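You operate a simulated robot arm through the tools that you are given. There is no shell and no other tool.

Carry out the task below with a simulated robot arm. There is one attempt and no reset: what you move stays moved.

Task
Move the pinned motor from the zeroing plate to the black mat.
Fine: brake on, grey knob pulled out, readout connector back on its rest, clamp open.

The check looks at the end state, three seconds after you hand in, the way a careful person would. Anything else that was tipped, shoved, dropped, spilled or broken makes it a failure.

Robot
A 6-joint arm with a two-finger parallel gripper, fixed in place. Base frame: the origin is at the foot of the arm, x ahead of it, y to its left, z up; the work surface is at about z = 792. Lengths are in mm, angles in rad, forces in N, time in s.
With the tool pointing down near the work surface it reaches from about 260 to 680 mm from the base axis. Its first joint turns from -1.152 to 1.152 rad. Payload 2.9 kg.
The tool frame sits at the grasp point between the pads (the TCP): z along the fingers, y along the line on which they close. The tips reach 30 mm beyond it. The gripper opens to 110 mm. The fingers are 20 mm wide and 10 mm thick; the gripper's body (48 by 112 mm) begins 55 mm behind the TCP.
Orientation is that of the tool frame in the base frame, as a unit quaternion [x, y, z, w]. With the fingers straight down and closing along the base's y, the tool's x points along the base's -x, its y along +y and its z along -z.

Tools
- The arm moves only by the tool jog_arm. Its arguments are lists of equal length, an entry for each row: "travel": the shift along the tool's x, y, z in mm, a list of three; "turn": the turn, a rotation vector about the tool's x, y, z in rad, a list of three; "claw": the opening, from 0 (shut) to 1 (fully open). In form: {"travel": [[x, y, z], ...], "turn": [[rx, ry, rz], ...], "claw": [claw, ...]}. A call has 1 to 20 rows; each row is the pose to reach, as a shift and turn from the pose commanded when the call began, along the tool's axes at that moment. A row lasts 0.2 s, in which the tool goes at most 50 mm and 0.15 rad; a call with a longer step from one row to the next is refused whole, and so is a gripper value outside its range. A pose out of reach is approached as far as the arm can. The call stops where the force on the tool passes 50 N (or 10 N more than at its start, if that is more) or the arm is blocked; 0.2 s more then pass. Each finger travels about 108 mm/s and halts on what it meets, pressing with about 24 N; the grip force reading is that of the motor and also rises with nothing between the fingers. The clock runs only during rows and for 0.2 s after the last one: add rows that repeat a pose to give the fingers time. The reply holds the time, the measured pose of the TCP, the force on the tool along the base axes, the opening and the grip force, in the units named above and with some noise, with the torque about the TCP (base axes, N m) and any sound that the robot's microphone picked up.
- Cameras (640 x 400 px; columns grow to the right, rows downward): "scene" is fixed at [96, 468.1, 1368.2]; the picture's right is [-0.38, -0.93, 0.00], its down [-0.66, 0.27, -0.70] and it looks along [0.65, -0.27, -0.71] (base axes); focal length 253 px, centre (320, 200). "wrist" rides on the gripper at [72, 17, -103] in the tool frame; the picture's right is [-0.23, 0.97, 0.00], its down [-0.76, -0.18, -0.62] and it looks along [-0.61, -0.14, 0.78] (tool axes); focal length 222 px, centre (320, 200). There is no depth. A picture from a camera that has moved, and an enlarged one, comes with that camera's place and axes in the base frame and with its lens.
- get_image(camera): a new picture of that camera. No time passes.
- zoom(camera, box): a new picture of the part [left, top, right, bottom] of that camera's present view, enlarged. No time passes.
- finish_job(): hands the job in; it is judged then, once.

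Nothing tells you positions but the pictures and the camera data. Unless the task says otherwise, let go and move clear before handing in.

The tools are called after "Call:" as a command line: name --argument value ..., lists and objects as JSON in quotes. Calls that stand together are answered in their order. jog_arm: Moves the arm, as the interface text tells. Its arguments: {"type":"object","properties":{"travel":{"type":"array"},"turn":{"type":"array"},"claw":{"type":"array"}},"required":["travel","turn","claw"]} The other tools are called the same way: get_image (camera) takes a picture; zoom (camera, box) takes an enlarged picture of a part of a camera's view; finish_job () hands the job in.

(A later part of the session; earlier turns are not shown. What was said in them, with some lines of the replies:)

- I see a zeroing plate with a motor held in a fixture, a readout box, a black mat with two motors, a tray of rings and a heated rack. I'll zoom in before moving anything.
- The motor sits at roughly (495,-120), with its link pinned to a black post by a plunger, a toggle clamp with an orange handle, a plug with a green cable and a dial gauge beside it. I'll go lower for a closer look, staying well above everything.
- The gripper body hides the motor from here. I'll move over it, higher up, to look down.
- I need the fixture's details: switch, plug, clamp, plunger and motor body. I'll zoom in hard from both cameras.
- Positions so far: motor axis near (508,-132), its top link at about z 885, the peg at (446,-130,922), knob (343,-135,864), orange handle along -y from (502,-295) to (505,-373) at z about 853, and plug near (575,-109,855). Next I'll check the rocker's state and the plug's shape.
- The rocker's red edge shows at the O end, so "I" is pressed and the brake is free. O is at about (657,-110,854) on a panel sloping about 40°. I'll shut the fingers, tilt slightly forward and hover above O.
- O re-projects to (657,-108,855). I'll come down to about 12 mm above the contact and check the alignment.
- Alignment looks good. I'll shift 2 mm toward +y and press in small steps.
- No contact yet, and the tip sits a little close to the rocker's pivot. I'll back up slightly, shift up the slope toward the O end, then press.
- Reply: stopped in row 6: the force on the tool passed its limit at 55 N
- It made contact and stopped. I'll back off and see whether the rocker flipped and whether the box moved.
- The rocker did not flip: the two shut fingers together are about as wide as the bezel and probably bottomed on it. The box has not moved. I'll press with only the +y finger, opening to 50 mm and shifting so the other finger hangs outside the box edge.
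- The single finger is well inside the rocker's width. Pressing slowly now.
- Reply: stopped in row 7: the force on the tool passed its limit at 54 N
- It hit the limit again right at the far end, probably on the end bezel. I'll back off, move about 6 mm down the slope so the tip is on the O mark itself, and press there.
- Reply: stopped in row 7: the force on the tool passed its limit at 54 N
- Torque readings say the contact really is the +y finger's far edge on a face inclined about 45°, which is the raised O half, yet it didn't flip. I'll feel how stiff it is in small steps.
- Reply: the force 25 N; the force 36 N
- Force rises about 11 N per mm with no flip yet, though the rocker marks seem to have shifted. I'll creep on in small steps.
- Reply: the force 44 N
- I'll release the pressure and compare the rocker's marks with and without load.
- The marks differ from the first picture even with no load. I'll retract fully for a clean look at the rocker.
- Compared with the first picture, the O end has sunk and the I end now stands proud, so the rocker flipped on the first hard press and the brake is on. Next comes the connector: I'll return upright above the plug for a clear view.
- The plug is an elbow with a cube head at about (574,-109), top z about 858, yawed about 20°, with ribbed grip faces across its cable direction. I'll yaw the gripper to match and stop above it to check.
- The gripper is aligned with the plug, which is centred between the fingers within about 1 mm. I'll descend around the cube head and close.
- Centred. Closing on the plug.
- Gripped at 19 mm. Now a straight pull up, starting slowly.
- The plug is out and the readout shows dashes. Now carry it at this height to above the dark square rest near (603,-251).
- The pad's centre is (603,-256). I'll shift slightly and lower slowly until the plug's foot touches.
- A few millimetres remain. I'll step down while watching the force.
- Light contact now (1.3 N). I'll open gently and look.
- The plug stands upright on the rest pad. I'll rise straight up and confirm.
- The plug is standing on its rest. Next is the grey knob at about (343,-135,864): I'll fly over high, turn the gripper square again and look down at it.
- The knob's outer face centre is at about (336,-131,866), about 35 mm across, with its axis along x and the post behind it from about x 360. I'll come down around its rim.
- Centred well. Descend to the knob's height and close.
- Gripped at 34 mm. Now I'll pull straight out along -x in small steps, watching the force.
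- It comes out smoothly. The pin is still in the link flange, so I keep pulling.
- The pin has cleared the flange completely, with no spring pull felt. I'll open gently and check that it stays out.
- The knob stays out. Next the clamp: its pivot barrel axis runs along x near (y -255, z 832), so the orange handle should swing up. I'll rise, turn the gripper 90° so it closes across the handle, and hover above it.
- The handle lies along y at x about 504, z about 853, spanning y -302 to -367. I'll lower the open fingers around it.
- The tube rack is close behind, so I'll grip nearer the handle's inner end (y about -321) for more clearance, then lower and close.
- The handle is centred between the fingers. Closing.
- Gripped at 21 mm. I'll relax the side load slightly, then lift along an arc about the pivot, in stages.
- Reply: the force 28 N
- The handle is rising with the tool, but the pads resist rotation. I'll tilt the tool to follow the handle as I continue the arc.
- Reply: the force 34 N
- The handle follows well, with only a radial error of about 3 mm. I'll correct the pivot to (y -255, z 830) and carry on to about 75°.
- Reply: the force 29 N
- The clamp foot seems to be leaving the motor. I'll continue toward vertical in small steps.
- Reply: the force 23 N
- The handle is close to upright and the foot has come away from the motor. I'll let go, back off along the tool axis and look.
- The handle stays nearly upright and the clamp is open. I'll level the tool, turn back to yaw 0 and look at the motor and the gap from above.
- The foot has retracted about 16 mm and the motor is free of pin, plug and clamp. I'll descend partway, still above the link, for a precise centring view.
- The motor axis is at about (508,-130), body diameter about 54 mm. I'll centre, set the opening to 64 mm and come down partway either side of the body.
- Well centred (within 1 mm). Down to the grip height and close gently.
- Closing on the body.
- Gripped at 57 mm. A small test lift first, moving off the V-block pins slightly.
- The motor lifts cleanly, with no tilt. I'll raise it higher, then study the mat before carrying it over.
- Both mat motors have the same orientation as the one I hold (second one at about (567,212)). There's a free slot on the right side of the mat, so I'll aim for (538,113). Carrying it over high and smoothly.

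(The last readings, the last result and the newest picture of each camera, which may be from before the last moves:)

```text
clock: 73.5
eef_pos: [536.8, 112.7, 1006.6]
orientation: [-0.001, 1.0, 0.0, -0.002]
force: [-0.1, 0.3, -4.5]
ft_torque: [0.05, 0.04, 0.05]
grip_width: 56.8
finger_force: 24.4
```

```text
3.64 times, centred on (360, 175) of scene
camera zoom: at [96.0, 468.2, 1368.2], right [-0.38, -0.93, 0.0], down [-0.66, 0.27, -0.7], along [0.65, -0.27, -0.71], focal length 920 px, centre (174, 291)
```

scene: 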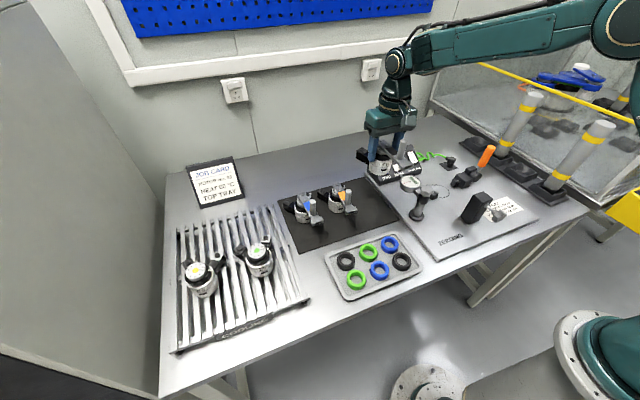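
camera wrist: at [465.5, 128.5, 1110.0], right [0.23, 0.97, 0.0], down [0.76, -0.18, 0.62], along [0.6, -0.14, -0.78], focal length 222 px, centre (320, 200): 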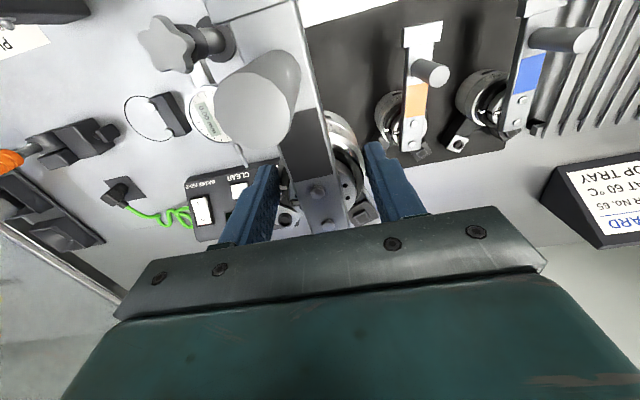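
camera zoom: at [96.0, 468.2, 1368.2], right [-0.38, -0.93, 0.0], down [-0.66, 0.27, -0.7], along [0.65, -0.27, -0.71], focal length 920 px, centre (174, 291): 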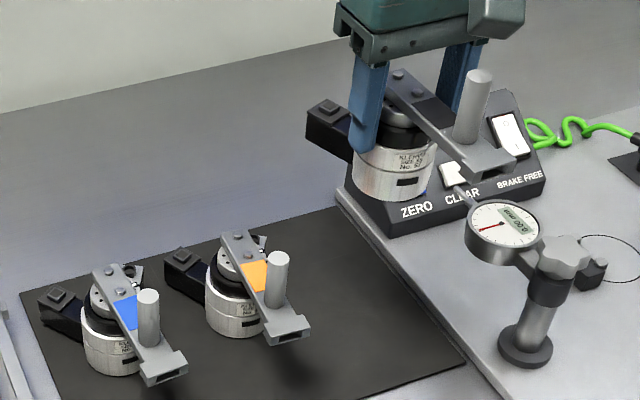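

The slot below is clear: motor 2 is at about y 205–212 and the plate edge at about y 60. Lowering in stages.

Call:
jog_arm --travel '[[0, 0, 15], [0, 0, 40], [0, 0, 65], [0, 0, 90], [0, 0, 112], [0, 0, 125], [0, 0, 132], [0, 0, 132]]' --turn '[[0, 0, 0], [0, 0, 0], [0, 0, 0], [0, 0, 0], [0, 0, 0], [0, 0, 0], [0, 0, 0], [0, 0, 0]]' --claw '[0.2, 0.2, 0.2, 0.2, 0.2, 0.2, 0.2, 0.2]'

Call:
get_image --camera "wrist"

Call:
zoom --camera "scene" --box '[320, 150, 420, 230]'

```text
clock: 75.3
eef_pos: [537.6, 113.6, 873.8]
orientation: [0.0, 1.0, 0.0, -0.001]
force: [-0.3, 0.1, -4.5]
ft_torque: [0.0, 0.07, 0.01]
grip_width: 57.0
finger_force: 24.2
```

```text
taken
camera wrist: at [465.2, 129.8, 977.4], right [0.23, 0.97, 0.0], down [0.76, -0.18, 0.62], along [0.61, -0.14, -0.78], focal length 222 px, centre (320, 200)
```

wrist: 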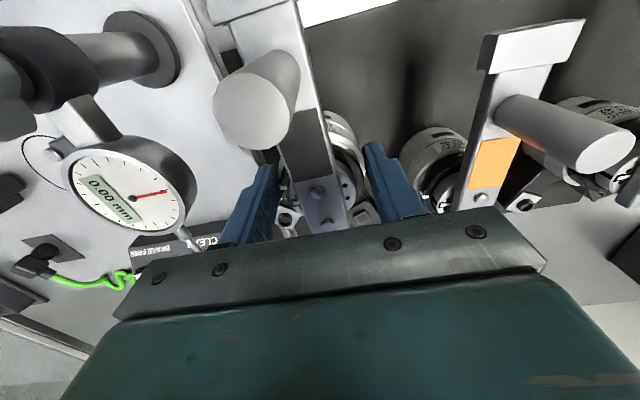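

```text
5.00 times, centred on (370, 190) of scene
camera zoom: at [96.0, 468.2, 1368.2], right [-0.38, -0.93, 0.0], down [-0.66, 0.27, -0.7], along [0.65, -0.27, -0.71], focal length 1265 px, centre (70, 250)
```

zoom: 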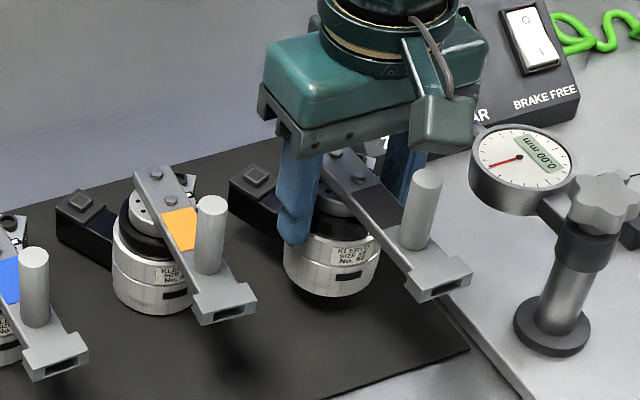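

Still clear all round. Down in fine steps until it touches.

Call:
jog_arm --travel '[[0, 0, 5], [0, 0, 9], [0, 0, 12], [0, 0, 14], [0, 0, 14]]' --turn '[[0, 0, 0], [0, 0, 0], [0, 0, 0], [0, 0, 0], [0, 0, 0]]' --claw '[0.2, 0.2, 0.2, 0.2, 0.2]'

Call:
jog_arm --travel '[[0, 0, 1], [0, 0, 2], [0, 0, 2]]' --turn '[[0, 0, 0], [0, 0, 0], [0, 0, 0]]' --claw '[0.2, 0.2, 0.2]'

Call:
jog_arm --travel '[[0, 0, 1], [0, 0, 2], [0, 0, 2]]' --turn '[[0, 0, 0], [0, 0, 0], [0, 0, 0]]' --claw '[0.2, 0.2, 0.2]'

Call:
zoom --camera "scene" --box '[340, 165, 400, 213]'

```text
clock: 76.5
eef_pos: [536.6, 113.7, 860.5]
orientation: [0.0, 1.0, 0.001, -0.002]
force: [-0.5, -0.5, -4.8]
ft_torque: [0.03, 0.03, -0.04]
grip_width: 56.9
finger_force: 23.9
```

```text
clock: 77.3
eef_pos: [535.7, 112.4, 857.6]
orientation: [0.0, 1.0, 0.0, -0.001]
force: [-1.1, -0.2, -4.3]
ft_torque: [-0.03, 0.07, -0.03]
grip_width: 57.2
finger_force: 23.5
```

```text
clock: 78.1
eef_pos: [536.6, 112.7, 855.8]
orientation: [0.0, 1.0, -0.001, -0.002]
force: [0.1, 0.6, -4.5]
ft_torque: [0.0, 0.05, -0.01]
grip_width: 57.1
finger_force: 24.3
```

```text
8.33 times, centred on (370, 189) of scene
camera zoom: at [96.0, 468.2, 1368.2], right [-0.38, -0.93, 0.0], down [-0.66, 0.27, -0.7], along [0.65, -0.27, -0.71], focal length 2108 px, centre (-97, 292)
```

zoom: 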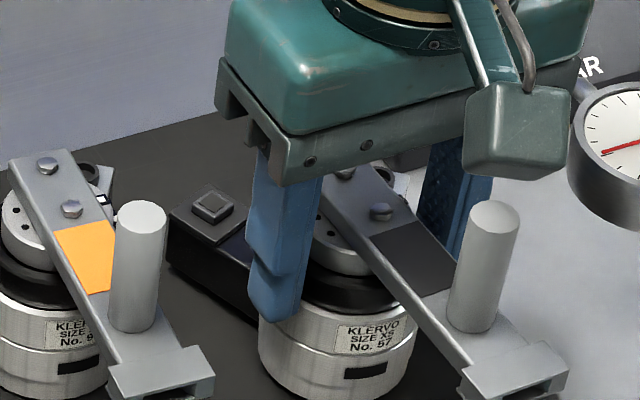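

Call:
jog_arm --travel '[[0, 0, 1], [0, 0, 1]]' --turn '[[0, 0, 0], [0, 0, 0]]' --claw '[0.2, 0.2]'

Call:
jog_arm --travel '[[0, 0, 1], [0, 0, 1]]' --turn '[[0, 0, 0], [0, 0, 0]]' --claw '[0.2, 0.2]'

Call:
jog_arm --travel '[[0, 0, 1], [0, 0, 1]]' --turn '[[0, 0, 0], [0, 0, 0]]' --claw '[0.2, 0.2]'

Call:
zoom --camera "scene" --box '[340, 175, 400, 223]'

```text
clock: 78.7
eef_pos: [536.6, 112.3, 856.2]
orientation: [0.0, 1.0, 0.0, -0.001]
force: [0.3, 0.7, -4.9]
ft_torque: [-0.01, 0.08, 0.02]
grip_width: 57.3
finger_force: 24.4
```

```text
clock: 79.3
eef_pos: [536.8, 112.0, 854.0]
orientation: [0.0, 1.0, 0.0, -0.002]
force: [0.0, 0.5, -4.4]
ft_torque: [0.01, 0.08, 0.0]
grip_width: 57.2
finger_force: 24.3
```

```text
clock: 79.9
eef_pos: [536.2, 112.3, 854.0]
orientation: [0.0, 1.0, 0.0, -0.002]
force: [-5.5, -4.6, 4.0]
ft_torque: [-0.09, 0.32, 0.07]
grip_width: 57.5
finger_force: 23.9
```

```text
8.33 times, centred on (370, 199) of scene
camera zoom: at [95.8, 468.0, 1368.2], right [-0.38, -0.93, 0.0], down [-0.66, 0.27, -0.7], along [0.65, -0.27, -0.71], focal length 2108 px, centre (-97, 208)
```

zoom: 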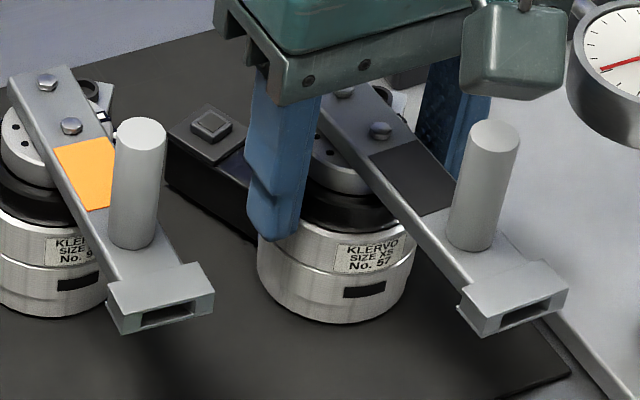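

Touchdown (weight is on the mat). Opening gently.

Call:
jog_arm --travel '[[0, 0, 0], [0, 0, 0], [0, 0, 0], [0, 0, 0], [0, 0, 0], [0, 0, 0]]' --turn '[[0, 0, 0], [0, 0, 0], [0, 0, 0], [0, 0, 0], [0, 0, 0], [0, 0, 0]]' --claw '[0.515, 0.53, 0.55, 0.58, 0.62, 0.62]'

Call:
zoom --camera "scene" --box '[340, 165, 400, 213]'

Call:
get_image --camera "wrist"

```text
clock: 81.3
eef_pos: [536.5, 113.5, 854.0]
orientation: [0.0, 1.0, 0.0, -0.001]
force: [-0.2, 0.6, 0.4]
ft_torque: [0.03, -0.01, 0.03]
grip_width: 68.1
finger_force: 0.1
```

```text
8.33 times, centred on (370, 189) of scene
camera zoom: at [96.0, 468.1, 1368.2], right [-0.38, -0.93, 0.0], down [-0.66, 0.27, -0.7], along [0.65, -0.27, -0.71], focal length 2108 px, centre (-97, 292)
```

zoom: 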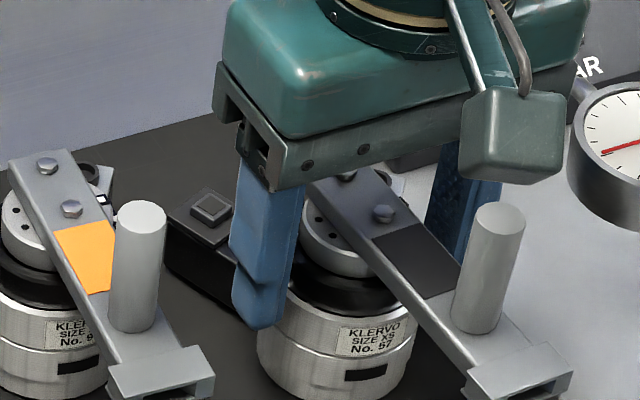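

```text
taken
camera wrist: at [464.6, 128.7, 957.1], right [0.23, 0.97, 0.0], down [0.76, -0.18, 0.62], along [0.61, -0.14, -0.78], focal length 222 px, centre (320, 200)
```

wrist: 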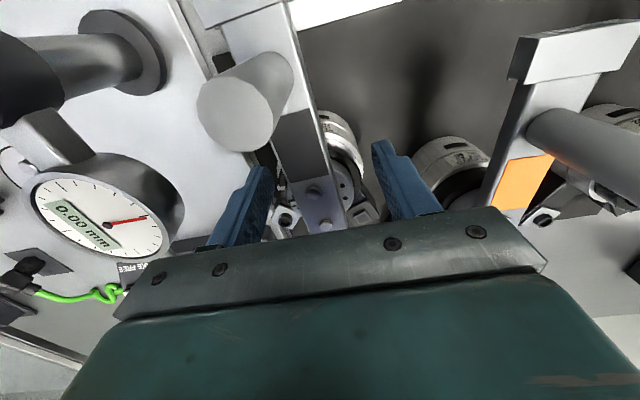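

The motor stands on its own. Retreating straight up, then I'll inspect everything.

Call:
jog_arm --travel '[[0, 0, -10], [0, 0, -25], [0, 0, -50], [0, 0, -90], [0, 0, -130], [0, 0, -170], [30, -20, -200], [70, -50, -220], [110, -80, -230], [110, -80, -230]]' --turn '[[0, 0, 0], [0, 0, 0], [0, 0, 0], [0, 0, 0], [0, 0, 0], [0, 0, 0], [0, 0, 0], [0, 0, 0], [0, 0, 0], [0, 0, 0]]' --claw '[0.62, 0.62, 0.62, 0.62, 0.62, 0.62, 0.62, 0.62, 0.62, 0.62]'

Call:
get_image --camera "scene"

Call:
get_image --camera "wrist"

Call:
zoom --camera "scene" --box '[270, 140, 420, 250]'

Call:
zoom --camera "scene" --box '[370, 130, 550, 260]'

Call:
zoom --camera "scene" --box '[408, 145, 434, 169]'

```text
refused: row 8 steps farther than a row can; nothing moved
```

```text
taken
```

scene: 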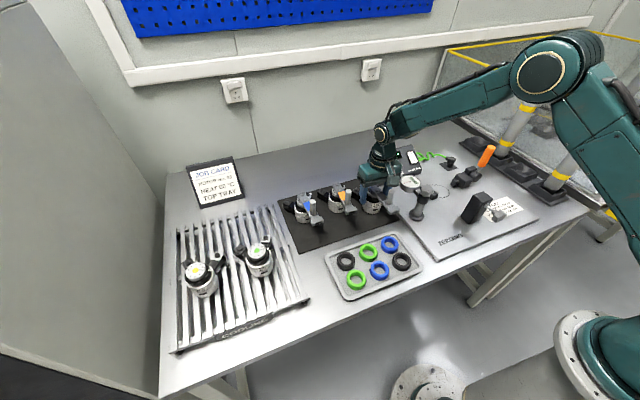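

```text
taken
camera wrist: at [464.6, 128.7, 957.1], right [0.23, 0.97, 0.0], down [0.76, -0.18, 0.62], along [0.61, -0.14, -0.78], focal length 222 px, centre (320, 200)
```

wrist: 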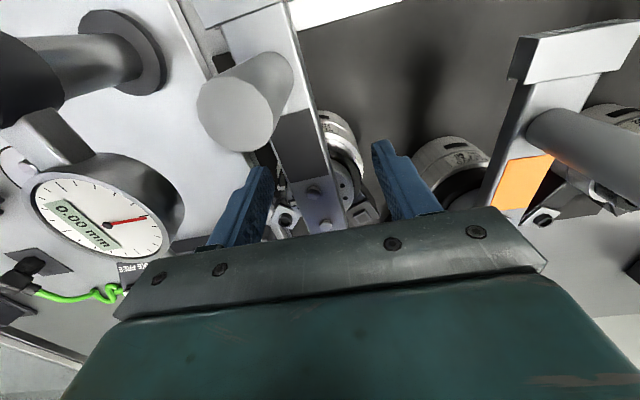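

```text
3.64 times, centred on (345, 195) of scene
camera zoom: at [96.0, 468.1, 1368.2], right [-0.38, -0.93, 0.0], down [-0.66, 0.27, -0.7], along [0.65, -0.27, -0.71], focal length 920 px, centre (229, 218)
```

zoom: 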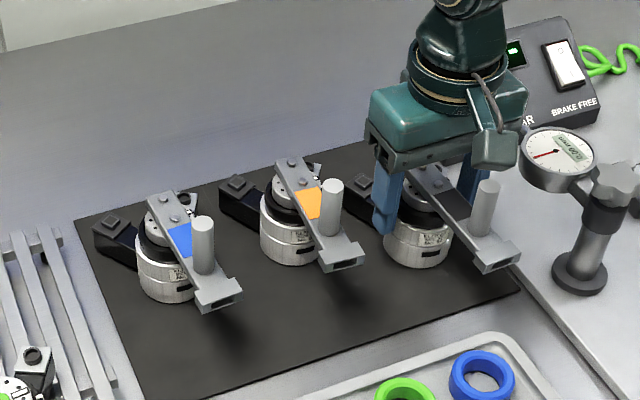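

```text
3.08 times, centred on (460, 195) of scene
camera zoom: at [96.0, 468.1, 1368.2], right [-0.38, -0.93, 0.0], down [-0.66, 0.27, -0.7], along [0.65, -0.27, -0.71], focal length 778 px, centre (-111, 215)
```

zoom: 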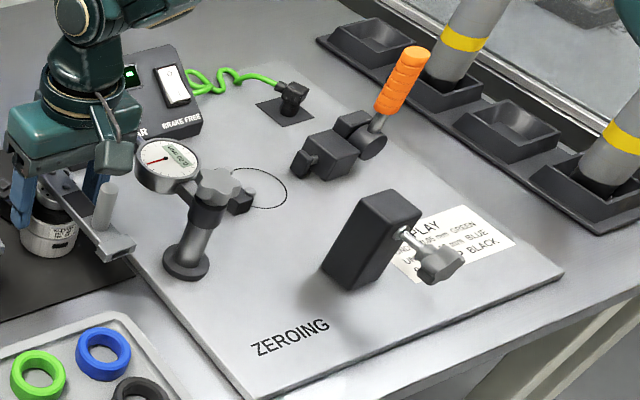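

```text
16.00 times, centred on (421, 157) of scene
camera zoom: at [96.0, 468.1, 1368.2], right [-0.38, -0.93, 0.0], down [-0.66, 0.27, -0.7], along [0.65, -0.27, -0.71], focal length 4048 px, centre (-1296, 888)
```

zoom: 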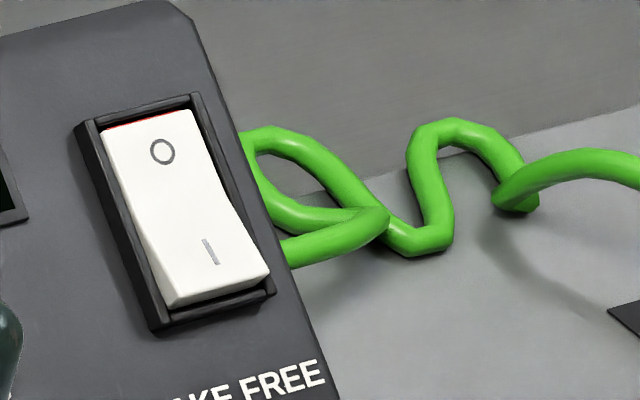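

The switch now plainly shows the I end raised, so O is pressed and the brake is on; knob out, plug on its rest, clamp open. One retreat step was too long, so I'll redo it with shorter ones.

Call:
jog_arm --travel '[[0, 0, -10], [0, 0, -25], [0, 0, -50], [0, 0, -85], [0, 0, -120], [0, 0, -155], [10, -8, -190], [30, -22, -215], [60, -40, -225], [90, -58, -230], [120, -76, -230], [120, -76, -230]]' --turn '[[0, 0, 0], [0, 0, 0], [0, 0, 0], [0, 0, 0], [0, 0, 0], [0, 0, 0], [0, 0, 0], [0, 0, 0], [0, 0, 0], [0, 0, 0], [0, 0, 0], [0, 0, 0]]' --claw '[0.62, 0.62, 0.62, 0.62, 0.62, 0.62, 0.62, 0.62, 0.62, 0.62, 0.62, 0.62]'

Call:
get_image --camera "scene"

Call:
get_image --camera "wrist"

Call:
zoom --camera "scene" --box '[270, 140, 420, 250]'

Call:
zoom --camera "scene" --box '[370, 130, 550, 260]'

```text
clock: 83.9
eef_pos: [416.8, 36.4, 1084.7]
orientation: [0.0, 1.0, 0.0, 0.0]
force: [0.1, 0.1, 0.1]
ft_torque: [-0.01, 0.02, 0.0]
grip_width: 68.4
finger_force: 0.0
```

```text
taken
```

scene: 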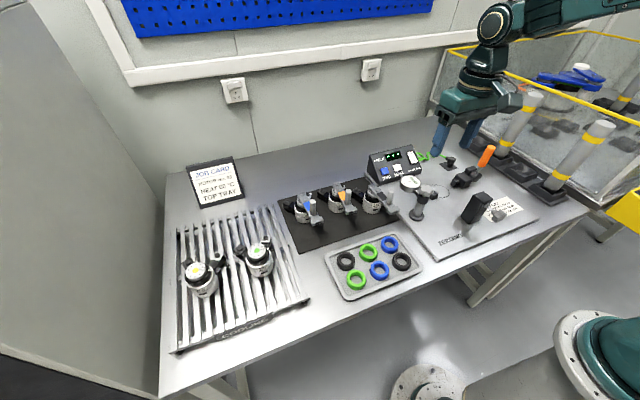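

```text
taken
camera wrist: at [344.4, 52.3, 1187.1], right [0.23, 0.97, 0.0], down [0.76, -0.18, 0.62], along [0.6, -0.14, -0.78], focal length 222 px, centre (320, 200)
```

wrist: 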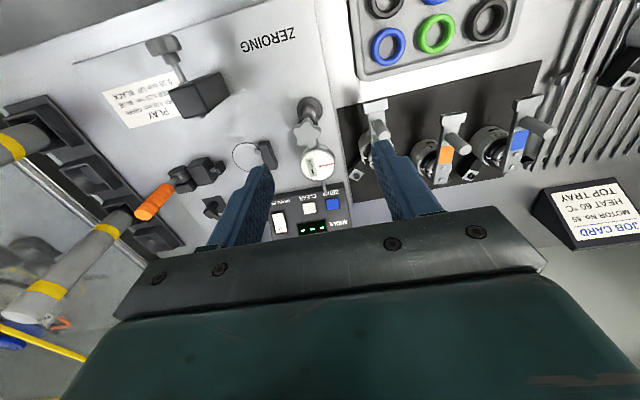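

```text
3.64 times, centred on (345, 195) of scene
camera zoom: at [95.9, 468.1, 1368.2], right [-0.38, -0.93, 0.0], down [-0.66, 0.27, -0.7], along [0.65, -0.27, -0.71], focal length 920 px, centre (229, 218)
```

zoom: 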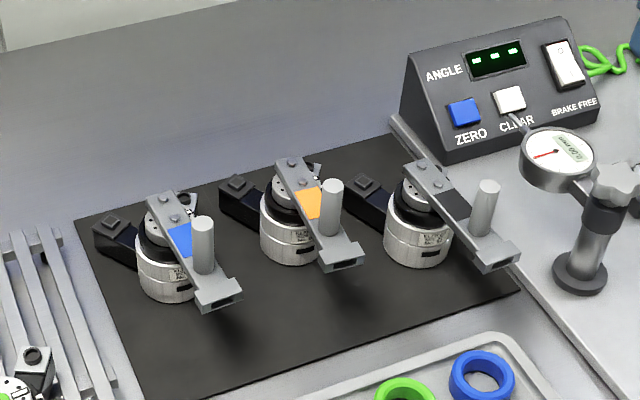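

```text
3.08 times, centred on (460, 195) of scene
camera zoom: at [95.9, 468.1, 1368.2], right [-0.38, -0.93, 0.0], down [-0.66, 0.27, -0.7], along [0.65, -0.27, -0.71], focal length 778 px, centre (-111, 215)
```

zoom: 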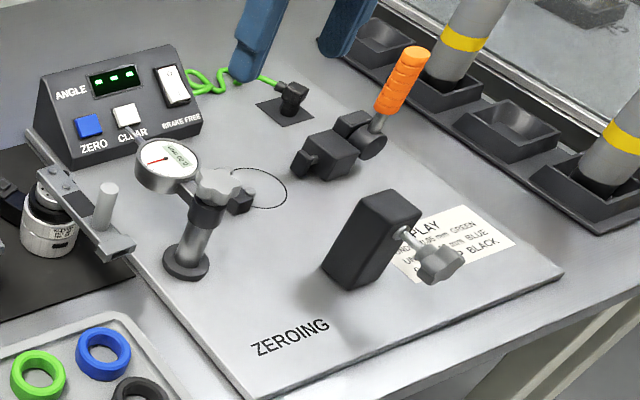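

The motor stands level on the black mat beside the other two. The brake is on, the knob is out, the plug is on its rest and the clamp is open. The arm is clear and nothing else has moved, so I'm handing in.

Call:
finish_job

```text
The job is handed in.
```

The pinned motor is now standing upright on the black mat, in the free spot to the right of the other two. I've handed the job in; no result has come back yet.

- **Brake:** on. It took several firm presses, up to about 55 N. I stopped too late to notice it had flipped on the first hard press. The readout box didn't visibly move.
- **Grey knob:** pulled out far enough that the pin is clear of the motor's link, and it stayed out when I let go.
- **Readout connector:** unplugged and standing on its dark square rest. The display now shows dashes.
- **Clamp:** open, with the orange handle nearly upright and the foot about 16 mm back from where the motor sat.

In the final pictures nothing else looked tipped, shoved or dropped. The arm has let go and is clear of everything.
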